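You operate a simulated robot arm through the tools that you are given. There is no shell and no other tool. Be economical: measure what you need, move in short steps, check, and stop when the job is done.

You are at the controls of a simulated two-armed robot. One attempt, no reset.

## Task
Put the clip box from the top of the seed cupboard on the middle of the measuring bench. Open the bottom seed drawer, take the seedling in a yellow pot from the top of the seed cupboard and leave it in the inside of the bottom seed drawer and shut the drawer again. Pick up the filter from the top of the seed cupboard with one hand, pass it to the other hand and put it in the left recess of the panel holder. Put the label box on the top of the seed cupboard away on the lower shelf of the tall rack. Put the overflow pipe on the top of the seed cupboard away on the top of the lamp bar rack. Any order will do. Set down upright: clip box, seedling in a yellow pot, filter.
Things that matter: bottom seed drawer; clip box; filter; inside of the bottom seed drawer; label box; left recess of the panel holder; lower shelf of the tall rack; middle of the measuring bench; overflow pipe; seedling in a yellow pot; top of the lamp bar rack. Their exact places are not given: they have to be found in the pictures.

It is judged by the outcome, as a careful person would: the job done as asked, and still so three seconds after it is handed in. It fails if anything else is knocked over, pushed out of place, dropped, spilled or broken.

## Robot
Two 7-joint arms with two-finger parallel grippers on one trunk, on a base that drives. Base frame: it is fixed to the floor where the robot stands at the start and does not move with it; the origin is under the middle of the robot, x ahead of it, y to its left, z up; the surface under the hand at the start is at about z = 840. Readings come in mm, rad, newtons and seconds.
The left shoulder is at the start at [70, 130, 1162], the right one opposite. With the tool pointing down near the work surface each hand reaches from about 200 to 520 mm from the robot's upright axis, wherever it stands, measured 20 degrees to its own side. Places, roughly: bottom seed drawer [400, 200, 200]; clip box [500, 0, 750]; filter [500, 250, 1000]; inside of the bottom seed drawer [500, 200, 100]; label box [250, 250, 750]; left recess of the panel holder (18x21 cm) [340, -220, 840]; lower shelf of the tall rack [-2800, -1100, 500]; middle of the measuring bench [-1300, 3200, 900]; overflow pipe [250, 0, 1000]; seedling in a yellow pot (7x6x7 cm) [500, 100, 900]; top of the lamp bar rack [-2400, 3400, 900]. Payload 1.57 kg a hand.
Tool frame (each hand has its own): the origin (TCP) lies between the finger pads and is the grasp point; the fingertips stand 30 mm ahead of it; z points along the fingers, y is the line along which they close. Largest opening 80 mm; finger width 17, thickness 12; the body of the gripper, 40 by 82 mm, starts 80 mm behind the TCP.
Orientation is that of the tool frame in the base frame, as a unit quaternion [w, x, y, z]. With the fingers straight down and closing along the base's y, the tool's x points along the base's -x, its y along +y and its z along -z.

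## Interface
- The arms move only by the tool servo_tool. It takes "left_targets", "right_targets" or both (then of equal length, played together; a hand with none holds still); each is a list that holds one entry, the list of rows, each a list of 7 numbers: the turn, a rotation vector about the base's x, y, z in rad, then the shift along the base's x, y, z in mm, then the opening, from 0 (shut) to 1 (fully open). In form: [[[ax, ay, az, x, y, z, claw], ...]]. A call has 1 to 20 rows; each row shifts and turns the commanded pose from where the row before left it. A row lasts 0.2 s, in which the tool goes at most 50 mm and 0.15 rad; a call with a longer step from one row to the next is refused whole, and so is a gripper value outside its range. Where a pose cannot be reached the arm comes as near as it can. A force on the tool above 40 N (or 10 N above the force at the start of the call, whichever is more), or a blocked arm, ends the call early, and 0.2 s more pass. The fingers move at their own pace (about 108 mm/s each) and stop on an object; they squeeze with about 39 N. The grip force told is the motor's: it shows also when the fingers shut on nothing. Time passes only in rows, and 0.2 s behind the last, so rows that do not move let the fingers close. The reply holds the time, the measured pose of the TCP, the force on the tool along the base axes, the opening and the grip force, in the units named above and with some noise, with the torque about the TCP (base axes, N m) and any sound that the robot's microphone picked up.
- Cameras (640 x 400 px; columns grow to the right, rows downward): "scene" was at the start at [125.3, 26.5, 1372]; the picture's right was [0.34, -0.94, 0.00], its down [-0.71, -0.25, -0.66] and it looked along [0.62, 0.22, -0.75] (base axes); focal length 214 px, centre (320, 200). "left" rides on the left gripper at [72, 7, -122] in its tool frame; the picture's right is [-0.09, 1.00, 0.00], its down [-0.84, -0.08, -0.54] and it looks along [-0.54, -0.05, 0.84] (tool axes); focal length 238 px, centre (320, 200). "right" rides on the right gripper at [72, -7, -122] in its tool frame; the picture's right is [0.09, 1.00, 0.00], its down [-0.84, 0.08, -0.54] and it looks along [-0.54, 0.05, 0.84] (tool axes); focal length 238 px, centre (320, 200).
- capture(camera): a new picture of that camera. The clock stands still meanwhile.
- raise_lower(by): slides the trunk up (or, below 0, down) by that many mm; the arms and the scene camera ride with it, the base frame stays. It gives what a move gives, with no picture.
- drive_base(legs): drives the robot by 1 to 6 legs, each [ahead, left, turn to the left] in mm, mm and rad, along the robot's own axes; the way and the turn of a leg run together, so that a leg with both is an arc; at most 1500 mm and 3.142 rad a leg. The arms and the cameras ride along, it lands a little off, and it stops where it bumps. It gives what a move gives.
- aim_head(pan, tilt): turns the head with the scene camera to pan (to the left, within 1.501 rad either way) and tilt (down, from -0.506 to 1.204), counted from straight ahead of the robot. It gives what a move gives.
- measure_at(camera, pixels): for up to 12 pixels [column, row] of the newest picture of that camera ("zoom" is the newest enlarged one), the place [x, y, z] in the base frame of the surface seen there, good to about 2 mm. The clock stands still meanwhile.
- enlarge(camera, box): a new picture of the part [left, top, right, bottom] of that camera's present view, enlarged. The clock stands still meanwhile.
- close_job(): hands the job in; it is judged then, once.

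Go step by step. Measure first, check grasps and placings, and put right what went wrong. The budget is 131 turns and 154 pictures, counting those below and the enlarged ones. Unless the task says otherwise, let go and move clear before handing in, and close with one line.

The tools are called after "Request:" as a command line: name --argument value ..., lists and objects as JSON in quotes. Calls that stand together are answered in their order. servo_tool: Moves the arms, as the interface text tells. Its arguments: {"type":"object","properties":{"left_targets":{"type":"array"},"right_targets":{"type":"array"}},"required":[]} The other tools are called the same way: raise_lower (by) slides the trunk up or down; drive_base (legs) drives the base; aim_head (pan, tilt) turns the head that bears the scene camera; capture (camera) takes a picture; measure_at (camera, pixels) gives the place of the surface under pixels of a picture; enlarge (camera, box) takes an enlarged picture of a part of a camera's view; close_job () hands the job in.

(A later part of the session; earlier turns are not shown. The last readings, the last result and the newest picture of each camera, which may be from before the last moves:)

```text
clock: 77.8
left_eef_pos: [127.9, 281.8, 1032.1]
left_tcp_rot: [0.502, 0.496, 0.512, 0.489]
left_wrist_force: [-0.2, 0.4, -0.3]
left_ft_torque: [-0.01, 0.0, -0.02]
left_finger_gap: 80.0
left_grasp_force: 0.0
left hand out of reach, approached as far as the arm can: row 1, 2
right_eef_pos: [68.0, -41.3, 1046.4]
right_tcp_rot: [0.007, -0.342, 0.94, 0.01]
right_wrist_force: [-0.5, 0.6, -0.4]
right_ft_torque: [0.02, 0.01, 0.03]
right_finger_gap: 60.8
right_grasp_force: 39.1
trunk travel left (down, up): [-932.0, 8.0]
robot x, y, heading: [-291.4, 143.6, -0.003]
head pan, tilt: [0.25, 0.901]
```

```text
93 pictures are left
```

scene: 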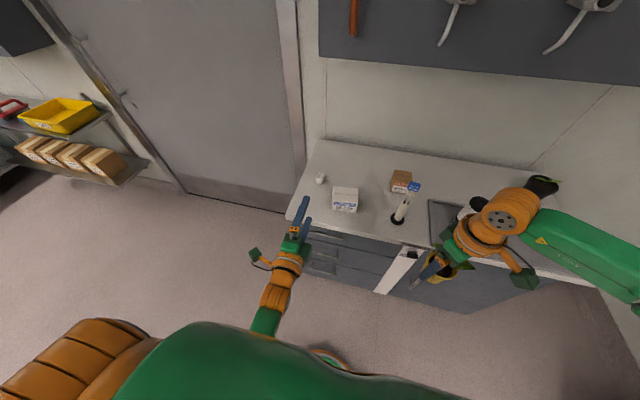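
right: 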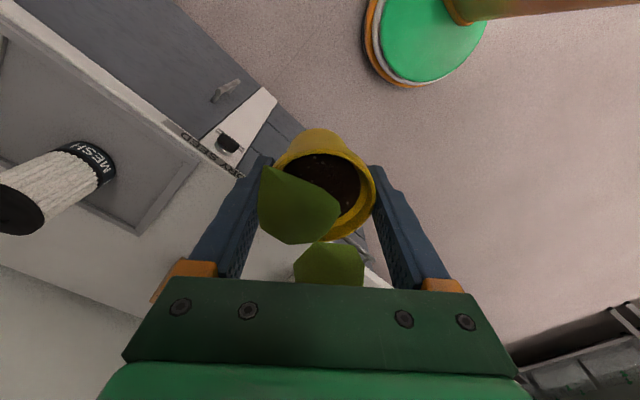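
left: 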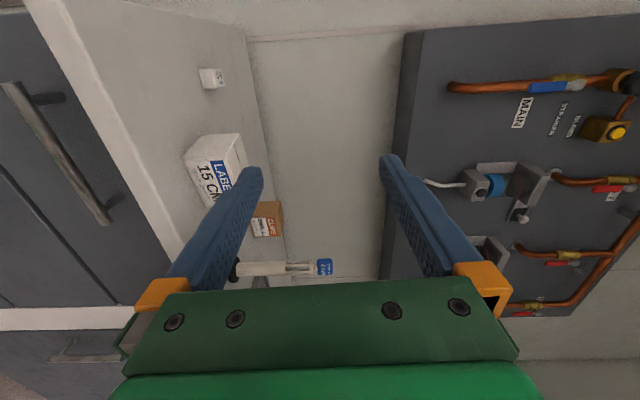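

Request:
raise_lower --by -400

Request:
raise_lower --by -290

Request:
capture --camera "left"

Request:
capture --camera "scene"

```text
clock: 81.6
left_eef_pos: [129.4, 281.2, 631.7]
left_tcp_rot: [0.502, 0.496, 0.513, 0.489]
left_wrist_force: [-0.8, -0.7, 0.5]
left_ft_torque: [0.02, -0.01, 0.01]
left_finger_gap: 80.2
left_grasp_force: 0.1
right_eef_pos: [67.7, -41.4, 646.0]
right_tcp_rot: [0.006, -0.341, 0.94, 0.009]
right_wrist_force: [-0.4, -0.1, -1.6]
right_ft_torque: [0.01, -0.02, -0.04]
right_finger_gap: 60.9
right_grasp_force: 38.4
trunk travel left (down, up): [-532.0, 408.0]
robot x, y, heading: [-286.2, 146.9, 0.003]
head pan, tilt: [0.25, 0.901]
```

```text
clock: 84.5
left_eef_pos: [127.4, 281.0, 342.1]
left_tcp_rot: [0.502, 0.495, 0.513, 0.489]
left_wrist_force: [0.1, 0.5, -0.2]
left_ft_torque: [0.02, 0.01, -0.05]
left_finger_gap: 80.0
left_grasp_force: 0.2
right_eef_pos: [68.5, -42.2, 356.6]
right_tcp_rot: [0.006, -0.341, 0.94, 0.008]
right_wrist_force: [0.0, 0.1, -1.9]
right_ft_torque: [0.03, 0.0, 0.01]
right_finger_gap: 61.1
right_grasp_force: 38.6
trunk travel left (down, up): [-242.0, 698.0]
robot x, y, heading: [-292.4, 146.7, 0.0]
head pan, tilt: [0.25, 0.901]
```

```text
92 pictures are left
```

left: 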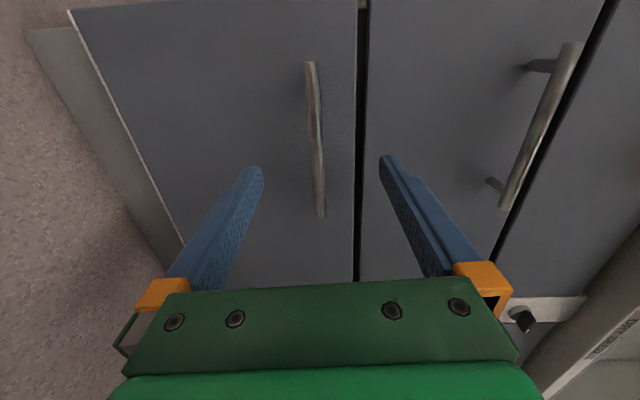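

```text
91 pictures are left
```

scene: 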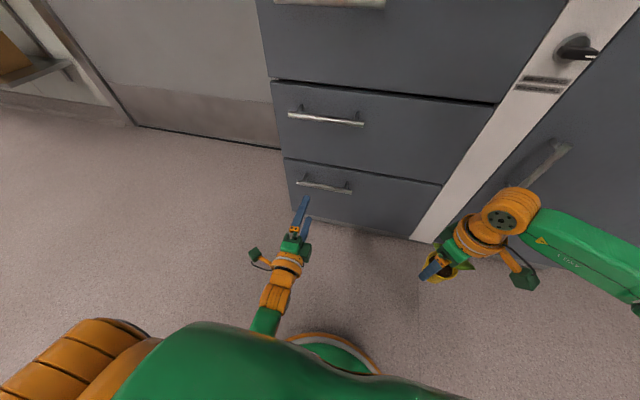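

The bar lies between the fingers. I tuck the right hand back a bit and drive forward 112.

Request:
servo_tool --right_targets '[[[0, 0, 0, -20, 0, 0, 0.3], [0, 0, 0, -20, 0, 0, 0.3], [0, 0, 0, 0, 0, 0, 0.3]]]'

Request:
drive_base --legs '[[100, -15, 0]]'

Request:
capture --camera "left"

```text
clock: 85.3
left_eef_pos: [128.2, 282.7, 342.8]
left_tcp_rot: [0.503, 0.496, 0.513, 0.487]
left_wrist_force: [0.6, -0.3, 0.3]
left_ft_torque: [0.0, -0.01, 0.01]
left_finger_gap: 79.5
left_grasp_force: 0.0
right_eef_pos: [28.1, -41.9, 358.1]
right_tcp_rot: [0.006, -0.341, 0.94, 0.009]
right_wrist_force: [-0.4, -0.2, -1.5]
right_ft_torque: [-0.02, -0.02, -0.02]
right_finger_gap: 61.0
right_grasp_force: 38.9
trunk travel left (down, up): [-242.0, 698.0]
robot x, y, heading: [-288.0, 146.6, 0.0]
head pan, tilt: [0.25, 0.901]
```

```text
clock: 86.5
left_eef_pos: [228.2, 267.3, 342.2]
left_tcp_rot: [0.502, 0.496, 0.513, 0.49]
left_wrist_force: [-0.8, 0.6, 0.2]
left_ft_torque: [0.02, -0.04, 0.02]
left_finger_gap: 80.1
left_grasp_force: 0.1
right_eef_pos: [127.0, -55.3, 356.1]
right_tcp_rot: [0.006, -0.342, 0.94, 0.009]
right_wrist_force: [0.1, 0.2, -0.8]
right_ft_torque: [0.03, -0.01, 0.01]
right_finger_gap: 60.8
right_grasp_force: 38.7
trunk travel left (down, up): [-242.0, 698.0]
robot x, y, heading: [-192.5, 135.3, 0.003]
head pan, tilt: [0.25, 0.901]
```

```text
90 pictures are left
```

left: 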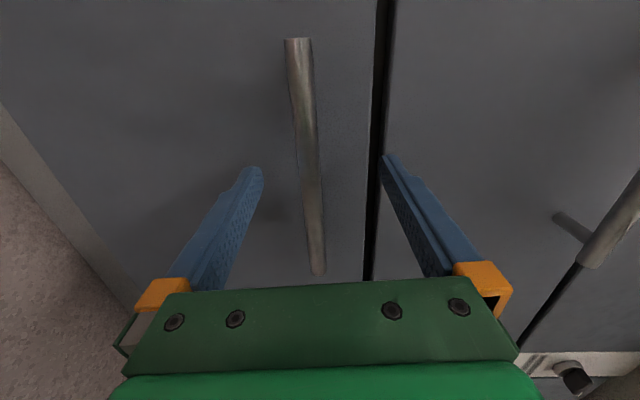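

The bar is between the fingers; 14 mm more forward, then close.

Request:
servo_tool --left_targets '[[[0, 0, 0, 7, 0, 0, 1], [0, 0, 0, 8, 0, 0, 1], [0, 0, 0, 0, 0, -1, 0.5], [0, 0, 0, 0, 0, 0, 0.2], [0, 0, 0, 0, 0, 0, 0], [0, 0, 0, 0, 0, 0, 0], [0, 0, 0, 0, 0, 0, 0]]]'

Request:
capture --camera "left"

```text
clock: 88.1
left_eef_pos: [242.5, 268.3, 333.0]
left_tcp_rot: [0.499, 0.499, 0.516, 0.485]
left_wrist_force: [-12.8, -5.9, -30.3]
left_ft_torque: [0.59, 0.14, -0.04]
left_finger_gap: 14.0
left_grasp_force: 30.4
right_eef_pos: [128.9, -54.5, 355.7]
right_tcp_rot: [0.004, -0.342, 0.94, 0.01]
right_wrist_force: [0.9, -0.3, -1.8]
right_ft_torque: [0.01, -0.02, 0.01]
right_finger_gap: 60.7
right_grasp_force: 39.4
trunk travel left (down, up): [-242.0, 698.0]
robot x, y, heading: [-191.0, 131.3, 0.003]
head pan, tilt: [0.25, 0.901]
```

```text
89 pictures are left
```

left: 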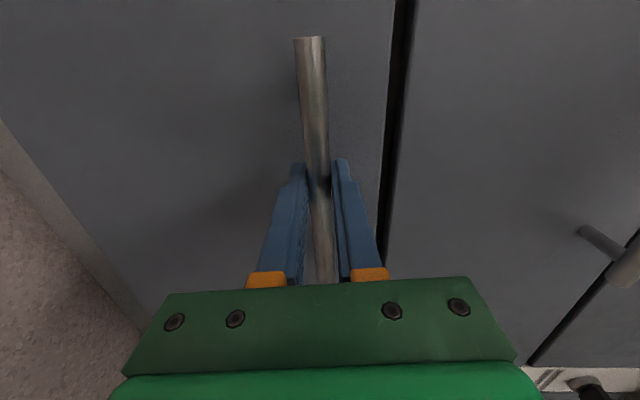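

Bar gripped (14 mm). I relieve the vertical load, then drive back slowly to pull the drawer.

Request:
servo_tool --left_targets '[[[0, 0, 0, 0, 0, -5, 0], [0, 0, 0, 0, 0, -4, 0], [0, 0, 0, 0, 0, 0, 0]]]'

Request:
drive_base --legs '[[-100, 0, 0]]'

Request:
capture --camera "scene"

```text
clock: 88.9
left_eef_pos: [243.4, 267.4, 334.4]
left_tcp_rot: [0.502, 0.497, 0.508, 0.493]
left_wrist_force: [-5.1, -6.9, 10.0]
left_ft_torque: [0.49, -0.03, -0.87]
left_finger_gap: 13.8
left_grasp_force: 30.1
right_eef_pos: [126.6, -55.3, 358.5]
right_tcp_rot: [0.008, -0.342, 0.94, 0.009]
right_wrist_force: [0.5, -1.1, -1.6]
right_ft_torque: [0.03, -0.01, -0.02]
right_finger_gap: 61.1
right_grasp_force: 38.9
trunk travel left (down, up): [-242.0, 698.0]
robot x, y, heading: [-192.9, 131.1, 0.002]
head pan, tilt: [0.25, 0.901]
```

```text
clock: 90.0
left_eef_pos: [144.2, 267.4, 336.0]
left_tcp_rot: [0.502, 0.496, 0.509, 0.493]
left_wrist_force: [-0.6, -1.1, 20.8]
left_ft_torque: [0.52, -0.1, 0.17]
left_finger_gap: 13.8
left_grasp_force: 30.1
right_eef_pos: [27.6, -56.4, 358.1]
right_tcp_rot: [0.008, -0.341, 0.94, 0.01]
right_wrist_force: [-0.4, 0.2, -0.9]
right_ft_torque: [-0.02, 0.02, -0.04]
right_finger_gap: 60.7
right_grasp_force: 38.7
trunk travel left (down, up): [-242.0, 698.0]
robot x, y, heading: [-289.0, 132.7, 0.006]
head pan, tilt: [0.25, 0.901]
```

```text
88 pictures are left
```

scene: 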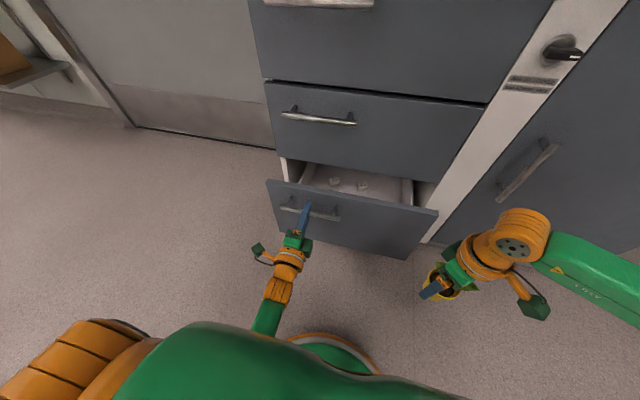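

The drawer is sliding out. I pull 170 more.

Request:
drive_base --legs '[[-170, 0, 0]]'

Request:
capture --camera "scene"

```text
clock: 91.5
left_eef_pos: [-23.1, 268.8, 333.8]
left_tcp_rot: [0.503, 0.496, 0.508, 0.493]
left_wrist_force: [-1.2, -2.0, 17.6]
left_ft_torque: [0.49, -0.06, 0.02]
left_finger_gap: 13.7
left_grasp_force: 30.5
right_eef_pos: [-139.8, -57.0, 357.6]
right_tcp_rot: [0.008, -0.342, 0.94, 0.009]
right_wrist_force: [1.0, 0.4, -1.2]
right_ft_torque: [0.0, -0.01, 0.01]
right_finger_gap: 61.0
right_grasp_force: 38.8
trunk travel left (down, up): [-242.0, 698.0]
robot x, y, heading: [-458.6, 129.0, -0.002]
head pan, tilt: [0.25, 0.901]
```

```text
87 pictures are left
```

scene: 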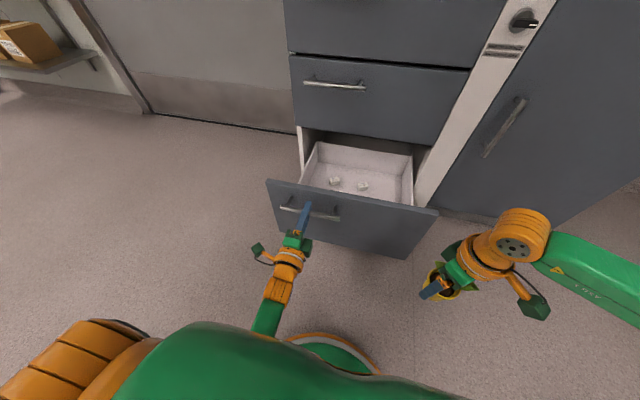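

The drawer is open ~265. I measure the interior and what lies there.

Request:
enlarge --camera "scene" --box '[260, 110, 450, 240]'

Request:
measure_at --camera "scene" --pixels '[[335, 180], [361, 186], [390, 180], [390, 195], [315, 172], [360, 165], [365, 150], [412, 170], [310, 160], [350, 187], [300, 188], [420, 208]]'

```text
3.08 times, centred on (355, 175) of scene
```

zoom: 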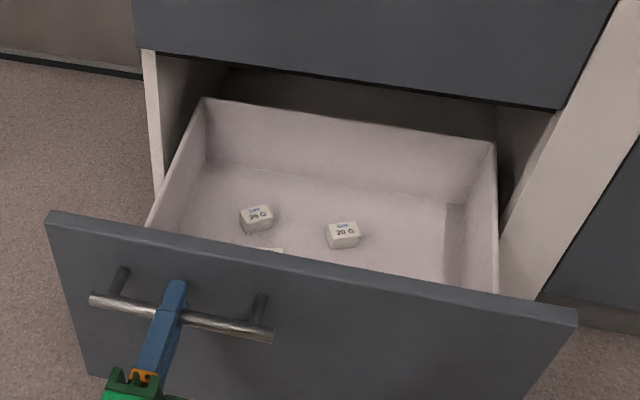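

```text
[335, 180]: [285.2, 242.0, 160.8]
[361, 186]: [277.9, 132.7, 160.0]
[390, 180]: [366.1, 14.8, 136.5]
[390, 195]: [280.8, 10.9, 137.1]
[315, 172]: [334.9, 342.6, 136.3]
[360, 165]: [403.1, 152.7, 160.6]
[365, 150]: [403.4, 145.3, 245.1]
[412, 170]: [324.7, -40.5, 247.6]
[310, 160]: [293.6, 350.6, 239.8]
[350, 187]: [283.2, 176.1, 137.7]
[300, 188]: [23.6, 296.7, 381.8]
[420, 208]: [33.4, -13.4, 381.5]
```

The floor of the drawer is at z≈137, with sachets at (285,242) and (278,133). I release the handle, back off, and swing the left hand out to the left.

Request:
servo_tool --left_targets '[[[0, 0, 0, 0, 0, 0, 0.5], [0, 0, 0, 0, 0, 0, 1], [0, 0, 0, 0, 0, 0, 1], [0, 0, 0, -15, 0, 3, 1], [0, 0, 0, -25, 0, 0, 1], [0, 0, 0, -25, 0, 0, 1], [0, 0, 0, 0, 0, 0, 1]]]'

Request:
raise_lower --by 200

Request:
servo_tool --left_targets '[[[0, 0, 0, -5, 30, 0, 1], [0, 0, 0, -5, 30, 0, 1], [0, 0, 0, -5, 30, 0, 1], [0, 0, 0, -5, 30, 0, 1], [0, 0, 0, -5, 30, 0, 1], [0, 0, 0, -5, 30, 0, 1], [0, 0, 0, 0, 20, 0, 1], [0, 0, 0, 0, 0, 0, 1]]]'

Request:
drive_base --legs '[[0, 60, 0]]'

Request:
capture --camera "scene"

```text
clock: 93.1
left_eef_pos: [-82.8, 273.4, 338.3]
left_tcp_rot: [0.501, 0.508, 0.491, 0.5]
left_wrist_force: [-0.7, 0.0, 0.0]
left_ft_torque: [-0.02, -0.02, -0.02]
left_finger_gap: 80.0
left_grasp_force: 0.1
right_eef_pos: [-137.7, -55.6, 357.6]
right_tcp_rot: [0.006, -0.342, 0.94, 0.009]
right_wrist_force: [-0.5, 0.3, -1.7]
right_ft_torque: [-0.04, 0.01, 0.02]
right_finger_gap: 60.9
right_grasp_force: 38.9
trunk travel left (down, up): [-242.0, 698.0]
robot x, y, heading: [-459.3, 132.4, -0.001]
head pan, tilt: [0.25, 0.901]
```

```text
clock: 95.2
left_eef_pos: [-87.8, 272.7, 534.0]
left_tcp_rot: [0.498, 0.513, 0.493, 0.496]
left_wrist_force: [0.5, -0.1, 0.5]
left_ft_torque: [-0.01, -0.02, 0.0]
left_finger_gap: 80.0
left_grasp_force: 0.1
right_eef_pos: [-138.7, -57.5, 555.6]
right_tcp_rot: [0.006, -0.341, 0.94, 0.01]
right_wrist_force: [0.1, -0.9, -0.9]
right_ft_torque: [0.01, 0.0, -0.01]
right_finger_gap: 60.9
right_grasp_force: 39.0
trunk travel left (down, up): [-442.0, 498.0]
robot x, y, heading: [-456.1, 135.1, 0.0]
head pan, tilt: [0.25, 0.901]
```

```text
clock: 97.0
left_eef_pos: [-116.6, 472.1, 535.4]
left_tcp_rot: [0.503, 0.497, 0.509, 0.491]
left_wrist_force: [-0.8, 0.1, 0.6]
left_ft_torque: [0.01, 0.0, 0.01]
left_finger_gap: 79.8
left_grasp_force: 0.0
right_eef_pos: [-139.2, -56.3, 556.2]
right_tcp_rot: [0.007, -0.341, 0.94, 0.009]
right_wrist_force: [0.0, 0.0, -1.2]
right_ft_torque: [0.02, -0.01, 0.0]
right_finger_gap: 60.7
right_grasp_force: 38.8
trunk travel left (down, up): [-442.0, 498.0]
robot x, y, heading: [-456.2, 135.3, -0.001]
head pan, tilt: [0.25, 0.901]
```

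```text
clock: 98.0
left_eef_pos: [-117.4, 532.5, 535.1]
left_tcp_rot: [0.503, 0.496, 0.509, 0.491]
left_wrist_force: [0.0, 1.3, 0.6]
left_ft_torque: [0.03, -0.05, -0.02]
left_finger_gap: 79.9
left_grasp_force: 0.1
right_eef_pos: [-138.4, 5.4, 557.7]
right_tcp_rot: [0.007, -0.341, 0.94, 0.009]
right_wrist_force: [0.0, -1.2, -0.5]
right_ft_torque: [-0.02, 0.0, 0.0]
right_finger_gap: 60.8
right_grasp_force: 39.2
trunk travel left (down, up): [-442.0, 498.0]
robot x, y, heading: [-458.1, 193.0, 0.002]
head pan, tilt: [0.25, 0.901]
```

```text
85 pictures are left
```

scene: 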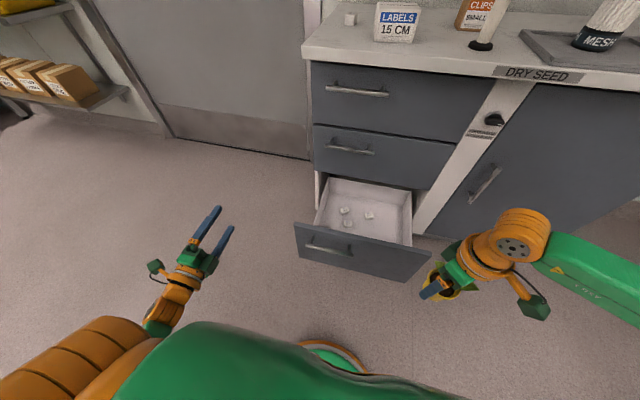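

Request:
measure_at --camera "scene" --pixels '[[347, 222], [345, 211], [369, 216], [395, 225], [400, 240], [380, 235]]'

Request:
drive_base --legs '[[228, 0, 0]]'

Request:
servo_tool --right_targets '[[[0, 0, 0, 17, 18, 0, 0.3], [0, 0, 0, 17, 18, 0, 0.3], [0, 0, 0, 17, 17, 0, 0.3], [0, 0, 0, 17, 17, 0, 0.3], [0, 0, 0, 0, 0, 0, 0.3]]]'

Request:
capture --camera "right"

Request:
capture --camera "scene"

```text
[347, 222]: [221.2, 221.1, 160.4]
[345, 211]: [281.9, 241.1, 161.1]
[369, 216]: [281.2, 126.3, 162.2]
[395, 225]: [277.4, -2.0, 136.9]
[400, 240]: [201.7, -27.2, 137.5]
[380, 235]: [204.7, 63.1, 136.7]
```

```text
clock: 99.8
left_eef_pos: [110.8, 532.2, 535.4]
left_tcp_rot: [0.502, 0.497, 0.509, 0.492]
left_wrist_force: [1.1, -0.2, 0.7]
left_ft_torque: [-0.02, 0.02, -0.03]
left_finger_gap: 79.8
left_grasp_force: 0.0
right_eef_pos: [89.5, 4.4, 556.1]
right_tcp_rot: [0.006, -0.34, 0.94, 0.01]
right_wrist_force: [0.9, 0.1, -0.6]
right_ft_torque: [0.0, 0.04, -0.01]
right_finger_gap: 60.9
right_grasp_force: 38.8
trunk travel left (down, up): [-442.0, 498.0]
robot x, y, heading: [-229.5, 194.1, -0.004]
head pan, tilt: [0.25, 0.901]
```

```text
clock: 101.0
left_eef_pos: [111.9, 531.3, 535.0]
left_tcp_rot: [0.502, 0.497, 0.509, 0.493]
left_wrist_force: [1.2, -0.5, 0.3]
left_ft_torque: [-0.01, 0.0, 0.01]
left_finger_gap: 80.0
left_grasp_force: 0.2
right_eef_pos: [157.9, 75.4, 555.4]
right_tcp_rot: [0.007, -0.34, 0.94, 0.009]
right_wrist_force: [-0.2, -0.4, -0.6]
right_ft_torque: [0.01, 0.02, 0.04]
right_finger_gap: 60.7
right_grasp_force: 39.0
trunk travel left (down, up): [-442.0, 498.0]
robot x, y, heading: [-228.5, 194.3, 0.004]
head pan, tilt: [0.25, 0.901]
```

```text
84 pictures are left
```

right: 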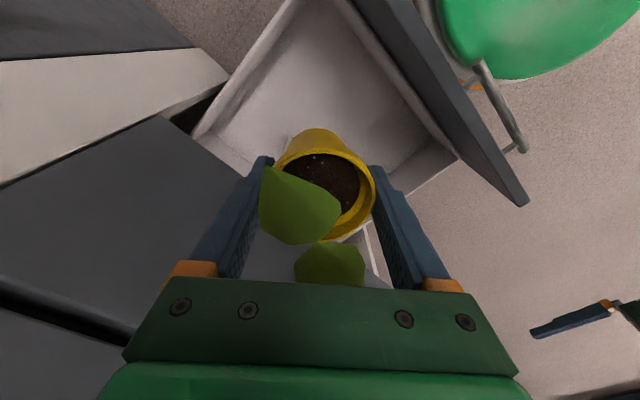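

```text
83 pictures are left
```

scene: 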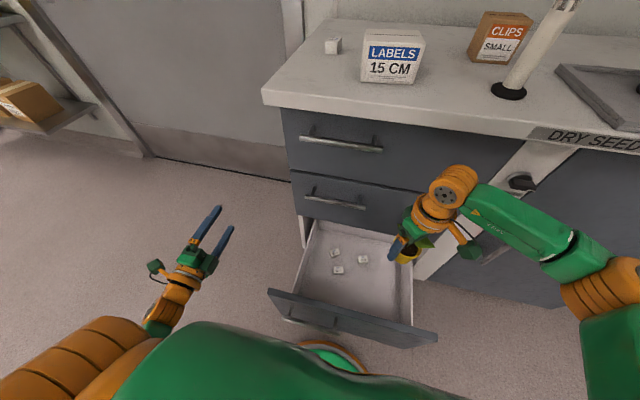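

Request:
measure_at --camera "scene" --pixels '[[448, 195], [470, 200], [500, 235], [530, 250], [575, 265], [430, 215], [470, 250], [410, 250]]'

```text
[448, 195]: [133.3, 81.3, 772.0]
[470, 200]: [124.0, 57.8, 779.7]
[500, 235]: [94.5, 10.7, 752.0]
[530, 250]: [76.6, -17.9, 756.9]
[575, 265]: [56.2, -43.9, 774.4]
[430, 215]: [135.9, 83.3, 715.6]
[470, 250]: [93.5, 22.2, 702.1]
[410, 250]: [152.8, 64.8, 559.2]
```

The forearm would pass low over the drawer front, so I first lower the hand relative to the shoulder and re-check the forearm's slope.

Request:
servo_tool --right_targets '[[[0, 0, 0, 0, 0, -25, 0.3], [0, 0, 0, 0, 0, -25, 0.3], [0, 0, 0, 0, 0, -25, 0.3], [0, 0, 0, 0, 0, -25, 0.3], [0, 0, 0, 0, 0, -25, 0.3], [0, 0, 0, 0, 0, -25, 0.3], [0, 0, 0, 0, 0, 0, 0.3]]]'

Request:
capture --camera "scene"

```text
clock: 102.5
left_eef_pos: [110.9, 531.2, 534.6]
left_tcp_rot: [0.502, 0.498, 0.509, 0.492]
left_wrist_force: [0.0, -0.5, -0.7]
left_ft_torque: [-0.02, -0.02, 0.0]
left_finger_gap: 79.9
left_grasp_force: 0.2
right_eef_pos: [154.7, 74.3, 407.0]
right_tcp_rot: [0.006, -0.341, 0.94, 0.009]
right_wrist_force: [0.3, -0.3, -0.6]
right_ft_torque: [-0.05, 0.02, 0.03]
right_finger_gap: 60.7
right_grasp_force: 39.1
trunk travel left (down, up): [-442.0, 498.0]
robot x, y, heading: [-230.0, 192.9, -0.002]
head pan, tilt: [0.25, 0.901]
```

```text
82 pictures are left
```

scene: 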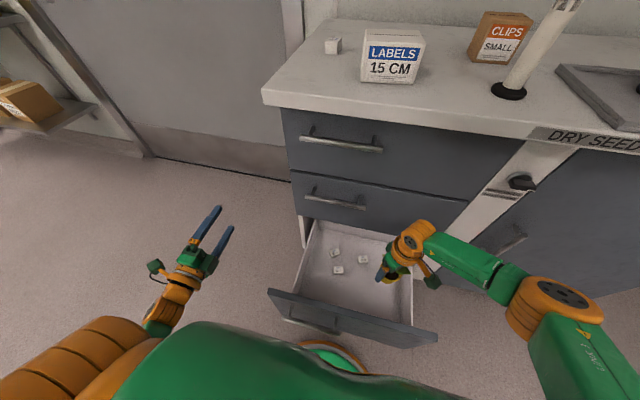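

Request:
measure_at --camera "scene" --pixels '[[410, 242], [435, 250], [455, 265], [480, 280], [500, 295], [530, 335], [545, 290], [432, 282]]'

```text
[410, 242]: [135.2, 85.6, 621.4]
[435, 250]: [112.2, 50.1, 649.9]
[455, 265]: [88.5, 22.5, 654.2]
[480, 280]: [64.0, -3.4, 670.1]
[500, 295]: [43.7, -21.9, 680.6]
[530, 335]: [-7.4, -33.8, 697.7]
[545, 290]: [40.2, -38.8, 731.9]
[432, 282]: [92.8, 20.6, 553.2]
```

Request:
servo_tool --right_targets '[[[0, 0, 0, 2, 0, -20, 0.3], [0, 0, 0, 2, 0, -20, 0.3], [0, 0, 0, 2, 0, -20, 0.3], [0, 0, 0, 2, 0, -20, 0.3], [0, 0, 0, 2, 0, -20, 0.3], [0, 0, 0, 0, 0, 0, 0.3]]]'

Request:
capture --camera "scene"

```text
clock: 104.0
left_eef_pos: [110.6, 531.3, 535.7]
left_tcp_rot: [0.502, 0.497, 0.509, 0.492]
left_wrist_force: [0.4, 0.5, 0.0]
left_ft_torque: [-0.03, -0.02, 0.0]
left_finger_gap: 79.9
left_grasp_force: 0.1
right_eef_pos: [158.6, 73.8, 377.8]
right_tcp_rot: [0.006, -0.341, 0.94, 0.01]
right_wrist_force: [-0.3, 0.2, -1.4]
right_ft_torque: [0.01, 0.03, 0.0]
right_finger_gap: 60.8
right_grasp_force: 39.2
right hand out of reach, approached as far as the arm can: row 2, 3, 4, 5
trunk travel left (down, up): [-442.0, 498.0]
robot x, y, heading: [-231.0, 192.9, 0.003]
head pan, tilt: [0.25, 0.901]
```

```text
81 pictures are left
```

scene: 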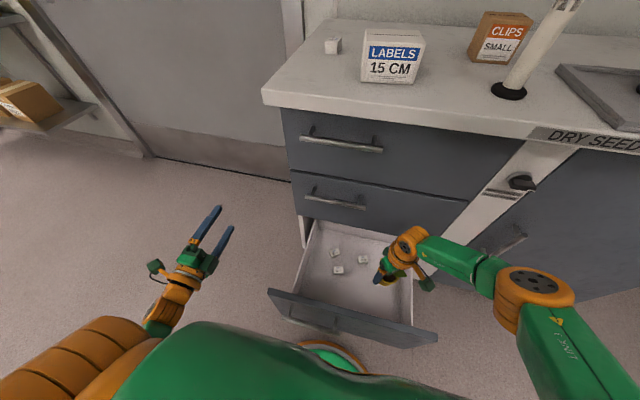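

Request:
measure_at --camera "scene" --pixels '[[500, 325], [515, 333], [498, 300], [480, 292], [462, 275], [440, 265], [535, 285], [540, 360]]'

```text
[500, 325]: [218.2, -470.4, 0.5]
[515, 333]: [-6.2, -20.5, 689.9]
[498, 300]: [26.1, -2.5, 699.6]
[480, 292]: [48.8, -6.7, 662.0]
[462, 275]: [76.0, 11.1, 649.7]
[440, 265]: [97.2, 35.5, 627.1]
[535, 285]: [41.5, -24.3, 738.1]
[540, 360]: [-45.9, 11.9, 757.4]
```

The elbow's underside will now stay ~60+ mm above the drawer front. I lower the trunk in stages.

Request:
raise_lower --by -130

Request:
capture --camera "scene"

Request:
capture --camera "right"

```text
clock: 105.5
left_eef_pos: [111.5, 531.2, 404.2]
left_tcp_rot: [0.503, 0.497, 0.509, 0.492]
left_wrist_force: [-0.1, 0.5, 0.7]
left_ft_torque: [0.0, 0.03, 0.02]
left_finger_gap: 80.0
left_grasp_force: 0.1
right_eef_pos: [159.4, 73.4, 248.8]
right_tcp_rot: [0.007, -0.34, 0.94, 0.009]
right_wrist_force: [0.1, 0.1, -1.1]
right_ft_torque: [0.05, -0.01, -0.01]
right_finger_gap: 60.8
right_grasp_force: 39.5
trunk travel left (down, up): [-312.0, 628.0]
robot x, y, heading: [-228.8, 190.7, 0.003]
head pan, tilt: [0.25, 0.901]
```

```text
80 pictures are left
```

scene: 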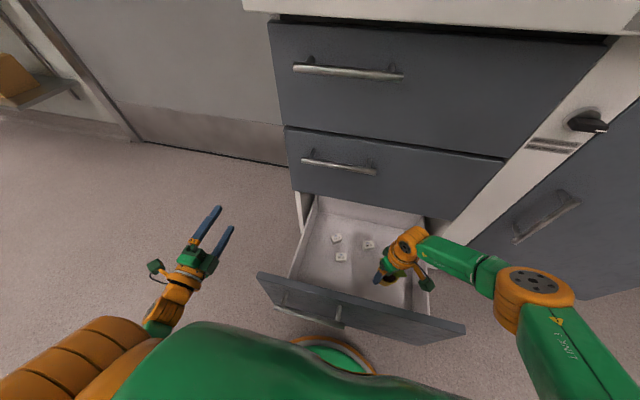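

```text
79 pictures are left
```

right: 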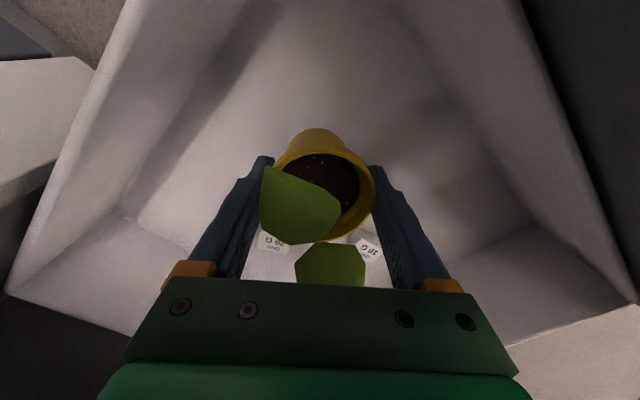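

Request:
raise_lower --by -57

Request:
raise_lower --by -3

Request:
raise_lower --by -2

```text
clock: 106.5
left_eef_pos: [111.8, 530.6, 348.4]
left_tcp_rot: [0.502, 0.497, 0.509, 0.492]
left_wrist_force: [-0.5, -0.3, -0.2]
left_ft_torque: [0.0, 0.03, 0.01]
left_finger_gap: 80.0
left_grasp_force: 0.0
right_eef_pos: [159.5, 73.4, 191.4]
right_tcp_rot: [0.006, -0.34, 0.94, 0.008]
right_wrist_force: [-0.3, 0.5, -1.6]
right_ft_torque: [-0.01, 0.02, -0.01]
right_finger_gap: 60.8
right_grasp_force: 39.0
trunk travel left (down, up): [-255.0, 685.0]
robot x, y, heading: [-227.2, 191.3, 0.005]
head pan, tilt: [0.25, 0.901]
```

```text
clock: 107.0
left_eef_pos: [112.3, 530.5, 345.2]
left_tcp_rot: [0.502, 0.496, 0.509, 0.492]
left_wrist_force: [0.0, -0.2, -0.9]
left_ft_torque: [0.01, 0.01, 0.0]
left_finger_gap: 79.8
left_grasp_force: 0.0
right_eef_pos: [159.4, 73.7, 188.5]
right_tcp_rot: [0.006, -0.34, 0.94, 0.009]
right_wrist_force: [0.3, 0.2, -1.0]
right_ft_torque: [-0.01, -0.02, 0.0]
right_finger_gap: 60.7
right_grasp_force: 38.8
trunk travel left (down, up): [-252.0, 688.0]
robot x, y, heading: [-228.6, 191.2, 0.001]
head pan, tilt: [0.25, 0.901]
```

```text
clock: 107.5
left_eef_pos: [111.8, 531.9, 343.0]
left_tcp_rot: [0.503, 0.497, 0.508, 0.492]
left_wrist_force: [0.0, 0.3, 0.2]
left_ft_torque: [0.02, 0.0, 0.0]
left_finger_gap: 80.0
left_grasp_force: 0.0
right_eef_pos: [158.6, 75.2, 186.4]
right_tcp_rot: [0.006, -0.34, 0.94, 0.009]
right_wrist_force: [-0.2, 0.1, -1.2]
right_ft_torque: [0.02, 0.02, 0.05]
right_finger_gap: 60.5
right_grasp_force: 38.9
trunk travel left (down, up): [-250.0, 690.0]
robot x, y, heading: [-232.0, 193.4, -0.003]
head pan, tilt: [0.25, 0.901]
```

No contact yet; two more small steps.

Request:
raise_lower --by -2

Request:
raise_lower --by -2

```text
clock: 108.1
left_eef_pos: [111.9, 531.9, 340.9]
left_tcp_rot: [0.502, 0.497, 0.509, 0.492]
left_wrist_force: [0.7, -0.6, -0.1]
left_ft_torque: [0.03, -0.02, -0.01]
left_finger_gap: 79.6
left_grasp_force: 0.1
right_eef_pos: [159.1, 74.5, 183.9]
right_tcp_rot: [0.007, -0.341, 0.94, 0.009]
right_wrist_force: [-1.6, -0.7, 0.1]
right_ft_torque: [0.02, 0.03, 0.01]
right_finger_gap: 60.8
right_grasp_force: 38.7
trunk travel left (down, up): [-248.0, 692.0]
robot x, y, heading: [-228.4, 192.3, -0.002]
head pan, tilt: [0.25, 0.901]
```

```text
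clock: 108.6
left_eef_pos: [111.8, 531.4, 340.3]
left_tcp_rot: [0.503, 0.496, 0.507, 0.493]
left_wrist_force: [-0.2, 1.2, 0.3]
left_ft_torque: [0.0, 0.0, -0.02]
left_finger_gap: 80.0
left_grasp_force: 0.2
right_eef_pos: [158.5, 74.1, 184.9]
right_tcp_rot: [0.008, -0.34, 0.94, 0.008]
right_wrist_force: [0.0, -2.7, 17.9]
right_ft_torque: [0.15, 0.22, 0.05]
right_finger_gap: 60.6
right_grasp_force: 38.9
trunk travel left (down, up): [-246.0, 694.0]
robot x, y, heading: [-226.7, 194.4, 0.003]
head pan, tilt: [0.25, 0.901]
```

Contact (18 N). I open the right hand and lift away with the trunk.

Request:
servo_tool --right_targets '[[[0, 0, 0, 0, 0, 1, 0.45], [0, 0, 0, 0, 0, 0, 0.7], [0, 0, 0, 0, 0, 0, 1], [0, 0, 0, 0, 0, 0, 1], [0, 0, 0, 0, 0, 0, 1]]]'

Request:
raise_lower --by 40

Request:
capture --camera "right"

Request:
raise_lower --by 240

Request:
capture --camera "right"

```text
clock: 109.8
left_eef_pos: [113.0, 531.5, 338.9]
left_tcp_rot: [0.502, 0.497, 0.51, 0.491]
left_wrist_force: [1.0, 0.0, -1.2]
left_ft_torque: [0.0, -0.02, 0.0]
left_finger_gap: 80.0
left_grasp_force: 0.0
right_eef_pos: [158.2, 74.9, 183.2]
right_tcp_rot: [0.007, -0.34, 0.94, 0.009]
right_wrist_force: [0.7, 0.0, -0.1]
right_ft_torque: [0.02, 0.05, 0.0]
right_finger_gap: 80.0
right_grasp_force: 0.1
trunk travel left (down, up): [-246.0, 694.0]
robot x, y, heading: [-230.8, 192.7, -0.006]
head pan, tilt: [0.25, 0.901]
```

```text
clock: 110.6
left_eef_pos: [111.8, 531.3, 379.0]
left_tcp_rot: [0.502, 0.497, 0.508, 0.492]
left_wrist_force: [0.1, -0.3, -0.1]
left_ft_torque: [0.01, 0.01, 0.03]
left_finger_gap: 79.9
left_grasp_force: 0.0
right_eef_pos: [158.9, 73.7, 223.2]
right_tcp_rot: [0.006, -0.341, 0.94, 0.008]
right_wrist_force: [-1.3, 0.0, 0.4]
right_ft_torque: [0.01, -0.03, 0.02]
right_finger_gap: 79.8
right_grasp_force: 0.0
trunk travel left (down, up): [-286.0, 654.0]
robot x, y, heading: [-228.6, 192.0, -0.001]
head pan, tilt: [0.25, 0.901]
```

```text
78 pictures are left
```

right: 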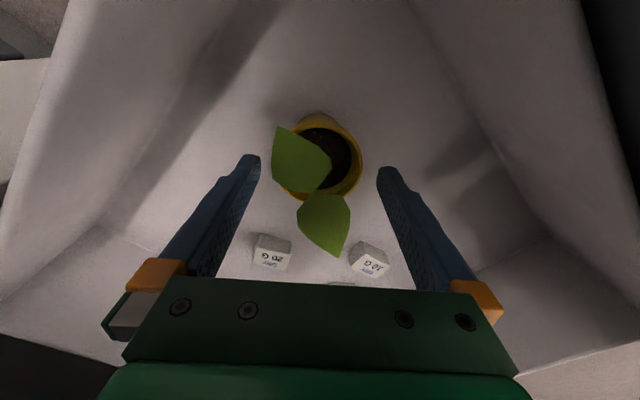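

```text
clock: 113.1
left_eef_pos: [112.2, 530.8, 620.1]
left_tcp_rot: [0.503, 0.497, 0.509, 0.492]
left_wrist_force: [0.3, 0.8, 0.1]
left_ft_torque: [0.04, 0.02, 0.0]
left_finger_gap: 79.8
left_grasp_force: 0.2
right_eef_pos: [159.2, 72.8, 463.3]
right_tcp_rot: [0.006, -0.341, 0.94, 0.008]
right_wrist_force: [0.2, 0.1, -0.1]
right_ft_torque: [0.02, -0.01, 0.01]
right_finger_gap: 79.9
right_grasp_force: 0.1
trunk travel left (down, up): [-526.0, 414.0]
robot x, y, heading: [-231.0, 190.8, 0.003]
head pan, tilt: [0.25, 0.901]
```

```text
77 pictures are left
```

right: 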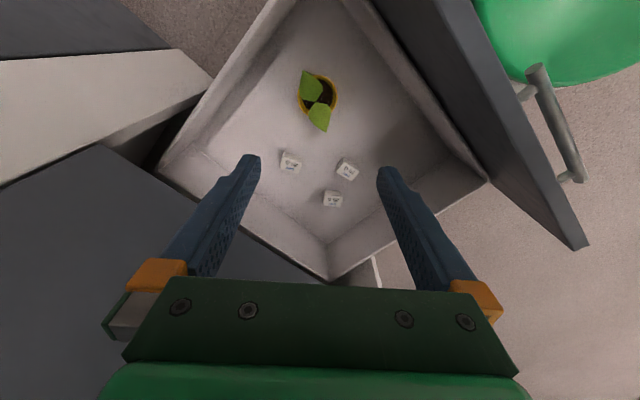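

The pot stands upright in the drawer. I back off, tuck the right hand up, and line the left hand up to push the drawer front.

Request:
drive_base --legs '[[-260, 0, 0], [0, -150, 0]]'

Request:
servo_tool --right_targets '[[[0, 0, 0, -10, -10, 35, 1], [0, 0, 0, -10, -10, 35, 1], [0, 0, 0, -10, -10, 35, 1], [0, 0, 0, -10, -10, 35, 1], [0, 0, 0, -10, -10, 20, 1], [0, 0, 0, -10, -10, 0, 1], [0, 0, 0, 0, 0, 0, 1], [0, 0, 0, 0, 0, 0, 1], [0, 0, 0, 0, 0, 0, 1]]]' --left_targets '[[[0, 0, 0, 10, -30, 0, 1], [0, 0, 0, 10, -30, 0, 0.5], [0, 0, 0, 10, -30, 0, 0], [0, 0, 0, 10, -30, 0, 0], [0, 0, 0, 10, -30, 0, 0], [0, 0, 0, 10, -30, 0, 0], [0, 0, 0, 10, -30, 0, 0], [0, 0, 0, 10, -30, 0, 0], [0, 0, 0, 0, 0, 0, 0]]]'

Request:
raise_lower --by -310

Request:
capture --camera "scene"

```text
clock: 116.0
left_eef_pos: [-149.5, 379.0, 619.0]
left_tcp_rot: [0.503, 0.499, 0.507, 0.492]
left_wrist_force: [-0.5, 0.0, -0.7]
left_ft_torque: [0.03, 0.0, -0.02]
left_finger_gap: 80.2
left_grasp_force: 0.0
right_eef_pos: [-103.0, -78.0, 463.2]
right_tcp_rot: [0.006, -0.34, 0.94, 0.009]
right_wrist_force: [0.5, 0.5, 0.0]
right_ft_torque: [-0.02, -0.02, 0.0]
right_finger_gap: 80.1
right_grasp_force: 0.1
trunk travel left (down, up): [-526.0, 414.0]
robot x, y, heading: [-488.6, 46.5, -0.005]
head pan, tilt: [0.25, 0.901]
```

```text
clock: 117.8
left_eef_pos: [-77.2, 168.3, 604.7]
left_tcp_rot: [0.471, 0.559, 0.448, 0.515]
left_wrist_force: [0.9, -0.1, -0.6]
left_ft_torque: [0.01, -0.04, 0.01]
left_finger_gap: 0.1
left_grasp_force: 21.5
right_eef_pos: [-161.3, -137.4, 624.1]
right_tcp_rot: [0.007, -0.34, 0.94, 0.011]
right_wrist_force: [0.4, -0.1, 0.0]
right_ft_torque: [0.04, 0.02, 0.01]
right_finger_gap: 80.0
right_grasp_force: 0.0
trunk travel left (down, up): [-526.0, 414.0]
robot x, y, heading: [-491.9, 44.9, -0.0]
head pan, tilt: [0.25, 0.901]
stopped in row 9 (left hand): the arm was blocked; the commanded pose is now the measured one
```

```text
clock: 120.9
left_eef_pos: [-76.4, 167.0, 293.4]
left_tcp_rot: [0.472, 0.559, 0.448, 0.513]
left_wrist_force: [0.0, -0.1, -0.2]
left_ft_torque: [0.03, 0.01, 0.03]
left_finger_gap: 0.0
left_grasp_force: 20.8
right_eef_pos: [-161.5, -136.8, 314.5]
right_tcp_rot: [0.007, -0.34, 0.94, 0.01]
right_wrist_force: [-0.5, -0.7, 0.1]
right_ft_torque: [0.02, 0.0, 0.01]
right_finger_gap: 80.0
right_grasp_force: 0.1
trunk travel left (down, up): [-216.0, 724.0]
robot x, y, heading: [-492.4, 39.7, -0.005]
head pan, tilt: [0.25, 0.901]
```

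```text
76 pictures are left
```

scene: 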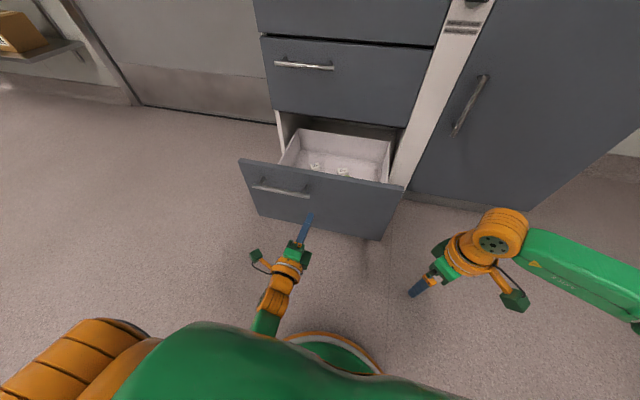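

The fist is aligned below the handle's end. I drive forward to push the drawer, in stages.

Request:
drive_base --legs '[[100, -15, 0], [180, 0, 0]]'

Request:
capture --camera "scene"

```text
clock: 123.1
left_eef_pos: [201.3, 150.8, 294.1]
left_tcp_rot: [0.472, 0.56, 0.448, 0.513]
left_wrist_force: [0.0, -1.0, -0.9]
left_ft_torque: [-0.01, -0.01, 0.03]
left_finger_gap: 0.1
left_grasp_force: 21.3
right_eef_pos: [117.3, -153.1, 314.4]
right_tcp_rot: [0.007, -0.34, 0.94, 0.009]
right_wrist_force: [0.1, -0.8, 0.3]
right_ft_torque: [0.0, -0.02, -0.03]
right_finger_gap: 79.8
right_grasp_force: 0.1
trunk travel left (down, up): [-216.0, 724.0]
robot x, y, heading: [-214.6, 23.5, -0.004]
head pan, tilt: [0.25, 0.901]
```

```text
75 pictures are left
```

scene: 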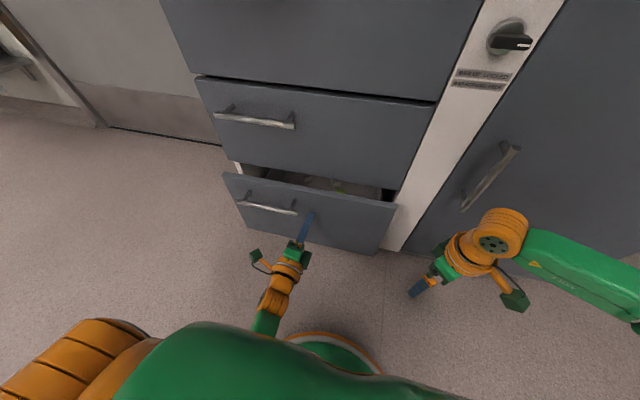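

The drawer is nearly in; about 56 mm remain.

Request:
drive_base --legs '[[48, 0, 0]]'

Request:
servo_tool --left_targets '[[[0, 0, 0, 5, 0, 0, 0], [0, 0, 0, 5, 0, 0, 0], [0, 0, 0, 4, 0, 0, 0], [0, 0, 0, 4, 0, 0, 0], [0, 0, 0, 4, 0, 0, 0], [0, 0, 0, 0, 0, 0, 0]]]'

Request:
capture --camera "scene"

```text
clock: 124.0
left_eef_pos: [248.9, 151.5, 295.0]
left_tcp_rot: [0.471, 0.56, 0.448, 0.513]
left_wrist_force: [-0.7, 0.4, 1.0]
left_ft_torque: [0.0, 0.0, 0.01]
left_finger_gap: 0.0
left_grasp_force: 21.1
right_eef_pos: [162.6, -154.9, 314.9]
right_tcp_rot: [0.007, -0.339, 0.941, 0.009]
right_wrist_force: [0.0, 0.0, -0.3]
right_ft_torque: [-0.02, -0.01, 0.01]
right_finger_gap: 80.0
right_grasp_force: 0.0
trunk travel left (down, up): [-216.0, 724.0]
robot x, y, heading: [-164.0, 25.0, 0.002]
head pan, tilt: [0.25, 0.901]
```

```text
clock: 124.6
left_eef_pos: [253.6, 151.1, 295.5]
left_tcp_rot: [0.471, 0.559, 0.449, 0.513]
left_wrist_force: [-15.4, -0.7, 5.8]
left_ft_torque: [0.01, -0.32, 0.1]
left_finger_gap: 0.0
left_grasp_force: 21.4
right_eef_pos: [162.0, -152.9, 316.5]
right_tcp_rot: [0.007, -0.341, 0.94, 0.009]
right_wrist_force: [-0.2, -0.6, -0.8]
right_ft_torque: [-0.03, 0.01, 0.01]
right_finger_gap: 80.1
right_grasp_force: 0.1
trunk travel left (down, up): [-216.0, 724.0]
robot x, y, heading: [-164.9, 26.3, -0.008]
head pan, tilt: [0.25, 0.901]
stopped in row 2 (left hand): the force on the tool passed its limit at 50 N (the readings are from after the stop); the commanded pose is now the measured one
```

```text
74 pictures are left
```

scene: 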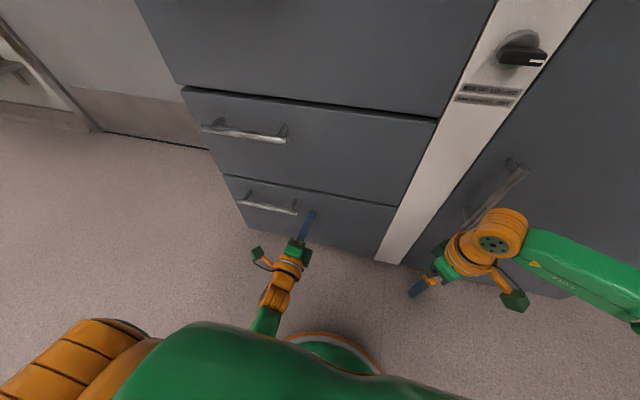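

Request:
measure_at --camera "scene" --pixels '[[350, 215], [350, 175], [240, 195], [375, 225], [240, 150]]'

Request:
drive_base --legs '[[-250, 0, 0]]'

Request:
raise_lower --by 400

Request:
raise_lower --by 250

Request:
capture --camera "scene"

```text
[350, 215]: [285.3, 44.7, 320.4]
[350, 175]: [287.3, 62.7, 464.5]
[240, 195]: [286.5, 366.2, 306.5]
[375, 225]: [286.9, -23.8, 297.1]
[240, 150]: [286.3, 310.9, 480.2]
```

```text
clock: 126.4
left_eef_pos: [6.1, 153.2, 292.1]
left_tcp_rot: [0.469, 0.56, 0.451, 0.512]
left_wrist_force: [0.4, -0.1, -0.2]
left_ft_torque: [0.01, 0.01, 0.01]
left_finger_gap: 0.0
left_grasp_force: 21.0
right_eef_pos: [-85.1, -152.9, 313.4]
right_tcp_rot: [0.007, -0.34, 0.94, 0.01]
right_wrist_force: [0.0, 0.1, -0.4]
right_ft_torque: [0.01, 0.02, 0.01]
right_finger_gap: 79.8
right_grasp_force: 0.0
trunk travel left (down, up): [-216.0, 724.0]
robot x, y, heading: [-412.7, 29.3, 0.003]
head pan, tilt: [0.25, 0.901]
```

```text
clock: 130.3
left_eef_pos: [7.6, 152.9, 692.3]
left_tcp_rot: [0.47, 0.56, 0.45, 0.513]
left_wrist_force: [-0.2, 0.1, -0.2]
left_ft_torque: [0.0, 0.01, -0.01]
left_finger_gap: 0.2
left_grasp_force: 21.0
right_eef_pos: [-86.3, -153.4, 714.6]
right_tcp_rot: [0.006, -0.34, 0.94, 0.009]
right_wrist_force: [0.2, 0.8, -0.1]
right_ft_torque: [0.02, -0.01, -0.04]
right_finger_gap: 80.0
right_grasp_force: 0.1
trunk travel left (down, up): [-616.0, 324.0]
robot x, y, heading: [-412.7, 27.8, -0.0]
head pan, tilt: [0.25, 0.901]
```

```text
clock: 132.8
left_eef_pos: [5.7, 153.2, 943.0]
left_tcp_rot: [0.471, 0.56, 0.45, 0.513]
left_wrist_force: [-0.1, 0.4, 0.1]
left_ft_torque: [-0.02, 0.03, -0.02]
left_finger_gap: 0.0
left_grasp_force: 20.9
right_eef_pos: [-85.4, -151.7, 963.1]
right_tcp_rot: [0.007, -0.34, 0.94, 0.01]
right_wrist_force: [-0.1, -0.2, 0.0]
right_ft_torque: [0.02, 0.02, 0.0]
right_finger_gap: 80.0
right_grasp_force: 0.1
trunk travel left (down, up): [-866.0, 74.0]
robot x, y, heading: [-415.7, 27.7, -0.001]
head pan, tilt: [0.25, 0.901]
```

```text
73 pictures are left
```

scene: 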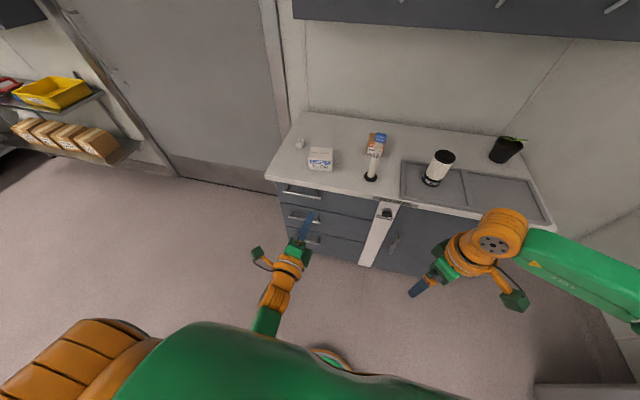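

The drawer is flush (all faces x≈286). Now I turn the left hand back to point down, and un-yaw the right.

Request:
servo_tool --left_targets '[[[-0.14, 0, 0, 0, 12, 0, 1], [-0.14, 0, 0, 0, 12, 0, 1], [-0.14, 0, 0, 0, 12, 0, 1], [-0.14, 0, 0, 0, 12, 0, 1], [-0.14, 0, 0, 0, 12, 0, 1], [-0.14, 0, 0, 0, 0, 0, 1], [-0.14, 0, 0, 0, 0, 0, 1], [-0.14, 0, 0, 0, 0, 0, 1], [-0.14, 0, 0, 0, 0, 0, 1], [-0.14, 0, 0, 0, 0, 0, 1], [-0.14, 0, 0, 0, 0, 0, 1], [0, 0, 0, 0, 0, 0, 1]]]' --right_targets '[[[0, 0, -0.12, 0, 0, 10, 1], [0, 0, -0.12, 0, 0, 10, 1], [0, 0, -0.12, 0, 0, 10, 1], [0, 0, -0.12, 0, 0, 10, 1], [0, 0, -0.12, 0, 0, 10, 1], [0, 0, -0.09, 0, 0, 10, 1], [0, 0, 0, 0, 0, 10, 1], [0, 0, 0, 0, 0, 10, 1], [0, 0, 0, 0, 0, 0, 1], [0, 0, 0, 0, 0, 0, 1], [0, 0, 0, 0, 0, 0, 1], [0, 0, 0, 0, 0, 0, 1]]]'

Request:
servo_tool --left_targets '[[[0, 0.14, 0, -3, 0, 15, 1], [0, 0.14, 0, -3, 0, 15, 1], [0, 0.14, 0, -3, 0, 15, 1], [0, 0.14, 0, -3, 0, 15, 1], [0, 0.14, 0, -3, 0, 15, 1], [0, 0.14, 0, -3, 0, 15, 1], [0, 0.14, 0, -3, 0, 15, 1], [0, 0.14, 0, -3, 0, 15, 1], [0, 0.14, 0, -3, 0, 15, 1], [0, 0.14, 0, 0, 0, 15, 1], [0, 0.14, 0, 0, 0, 0, 1], [0, 0, 0, 0, 0, 0, 1]]]'

```text
clock: 135.4
left_eef_pos: [6.1, 212.4, 942.3]
left_tcp_rot: [0.728, 0.074, 0.68, 0.054]
left_wrist_force: [1.1, -0.7, -0.5]
left_ft_torque: [-0.01, 0.01, -0.02]
left_finger_gap: 80.0
left_grasp_force: 0.0
right_eef_pos: [-86.0, -152.0, 1045.6]
right_tcp_rot: [0.009, -0.002, 1.0, 0.008]
right_wrist_force: [0.6, -0.7, -0.1]
right_ft_torque: [0.0, -0.05, 0.03]
right_finger_gap: 80.2
right_grasp_force: 0.1
trunk travel left (down, up): [-866.0, 74.0]
robot x, y, heading: [-411.1, 28.1, 0.001]
head pan, tilt: [0.25, 0.901]
```

```text
clock: 138.0
left_eef_pos: [-21.4, 213.8, 1094.0]
left_tcp_rot: [0.048, 0.091, 0.995, -0.014]
left_wrist_force: [0.0, 0.3, 0.4]
left_ft_torque: [0.01, -0.04, 0.03]
left_finger_gap: 80.1
left_grasp_force: 0.0
right_eef_pos: [-85.7, -152.9, 1044.9]
right_tcp_rot: [0.01, -0.003, 1.0, 0.006]
right_wrist_force: [0.4, -0.3, 1.0]
right_ft_torque: [0.0, 0.03, 0.01]
right_finger_gap: 80.1
right_grasp_force: 0.0
trunk travel left (down, up): [-866.0, 74.0]
robot x, y, heading: [-411.5, 26.1, -0.004]
head pan, tilt: [0.25, 0.901]
```

Small correction on the left wrist, then I drive so that the left hand comes just short of the pipe.

Request:
servo_tool --left_targets '[[[0.014, 0.048, 0.091, 0, 0, 15, 1], [0.014, 0.048, 0.091, 0, 0, 15, 1], [0, 0, 0, 0, 0, 0, 1]]]'

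Request:
drive_base --legs '[[0, -214, 0], [290, 0, 0]]'

Request:
capture --camera "left"

```text
clock: 138.8
left_eef_pos: [-20.9, 212.2, 1122.0]
left_tcp_rot: [0.0, 0.001, 1.0, 0.001]
left_wrist_force: [-1.0, 0.4, -0.4]
left_ft_torque: [0.0, -0.01, -0.01]
left_finger_gap: 79.9
left_grasp_force: 0.0
right_eef_pos: [-85.7, -152.4, 1044.8]
right_tcp_rot: [0.01, -0.002, 1.0, 0.006]
right_wrist_force: [-1.2, 0.4, 0.1]
right_ft_torque: [0.0, 0.03, 0.02]
right_finger_gap: 79.7
right_grasp_force: 0.1
trunk travel left (down, up): [-866.0, 74.0]
robot x, y, heading: [-412.0, 24.7, -0.002]
head pan, tilt: [0.25, 0.901]
```

```text
clock: 142.1
left_eef_pos: [269.3, -0.7, 1123.5]
left_tcp_rot: [0.001, -0.001, 1.0, 0.001]
left_wrist_force: [-0.7, -0.4, 1.1]
left_ft_torque: [-0.01, -0.03, 0.01]
left_finger_gap: 80.1
left_grasp_force: 0.1
right_eef_pos: [206.9, -367.9, 1045.1]
right_tcp_rot: [0.01, -0.004, 1.0, 0.006]
right_wrist_force: [-0.4, -0.5, -0.5]
right_ft_torque: [0.0, -0.03, 0.03]
right_finger_gap: 79.8
right_grasp_force: 0.1
trunk travel left (down, up): [-866.0, 74.0]
robot x, y, heading: [-119.0, -190.1, 0.005]
head pan, tilt: [0.25, 0.901]
```

```text
72 pictures are left
```

left: 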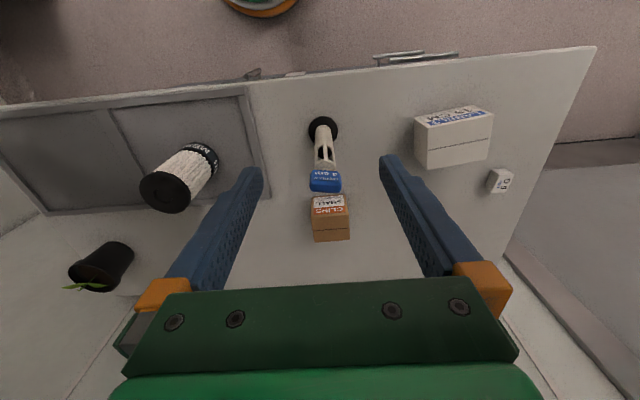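

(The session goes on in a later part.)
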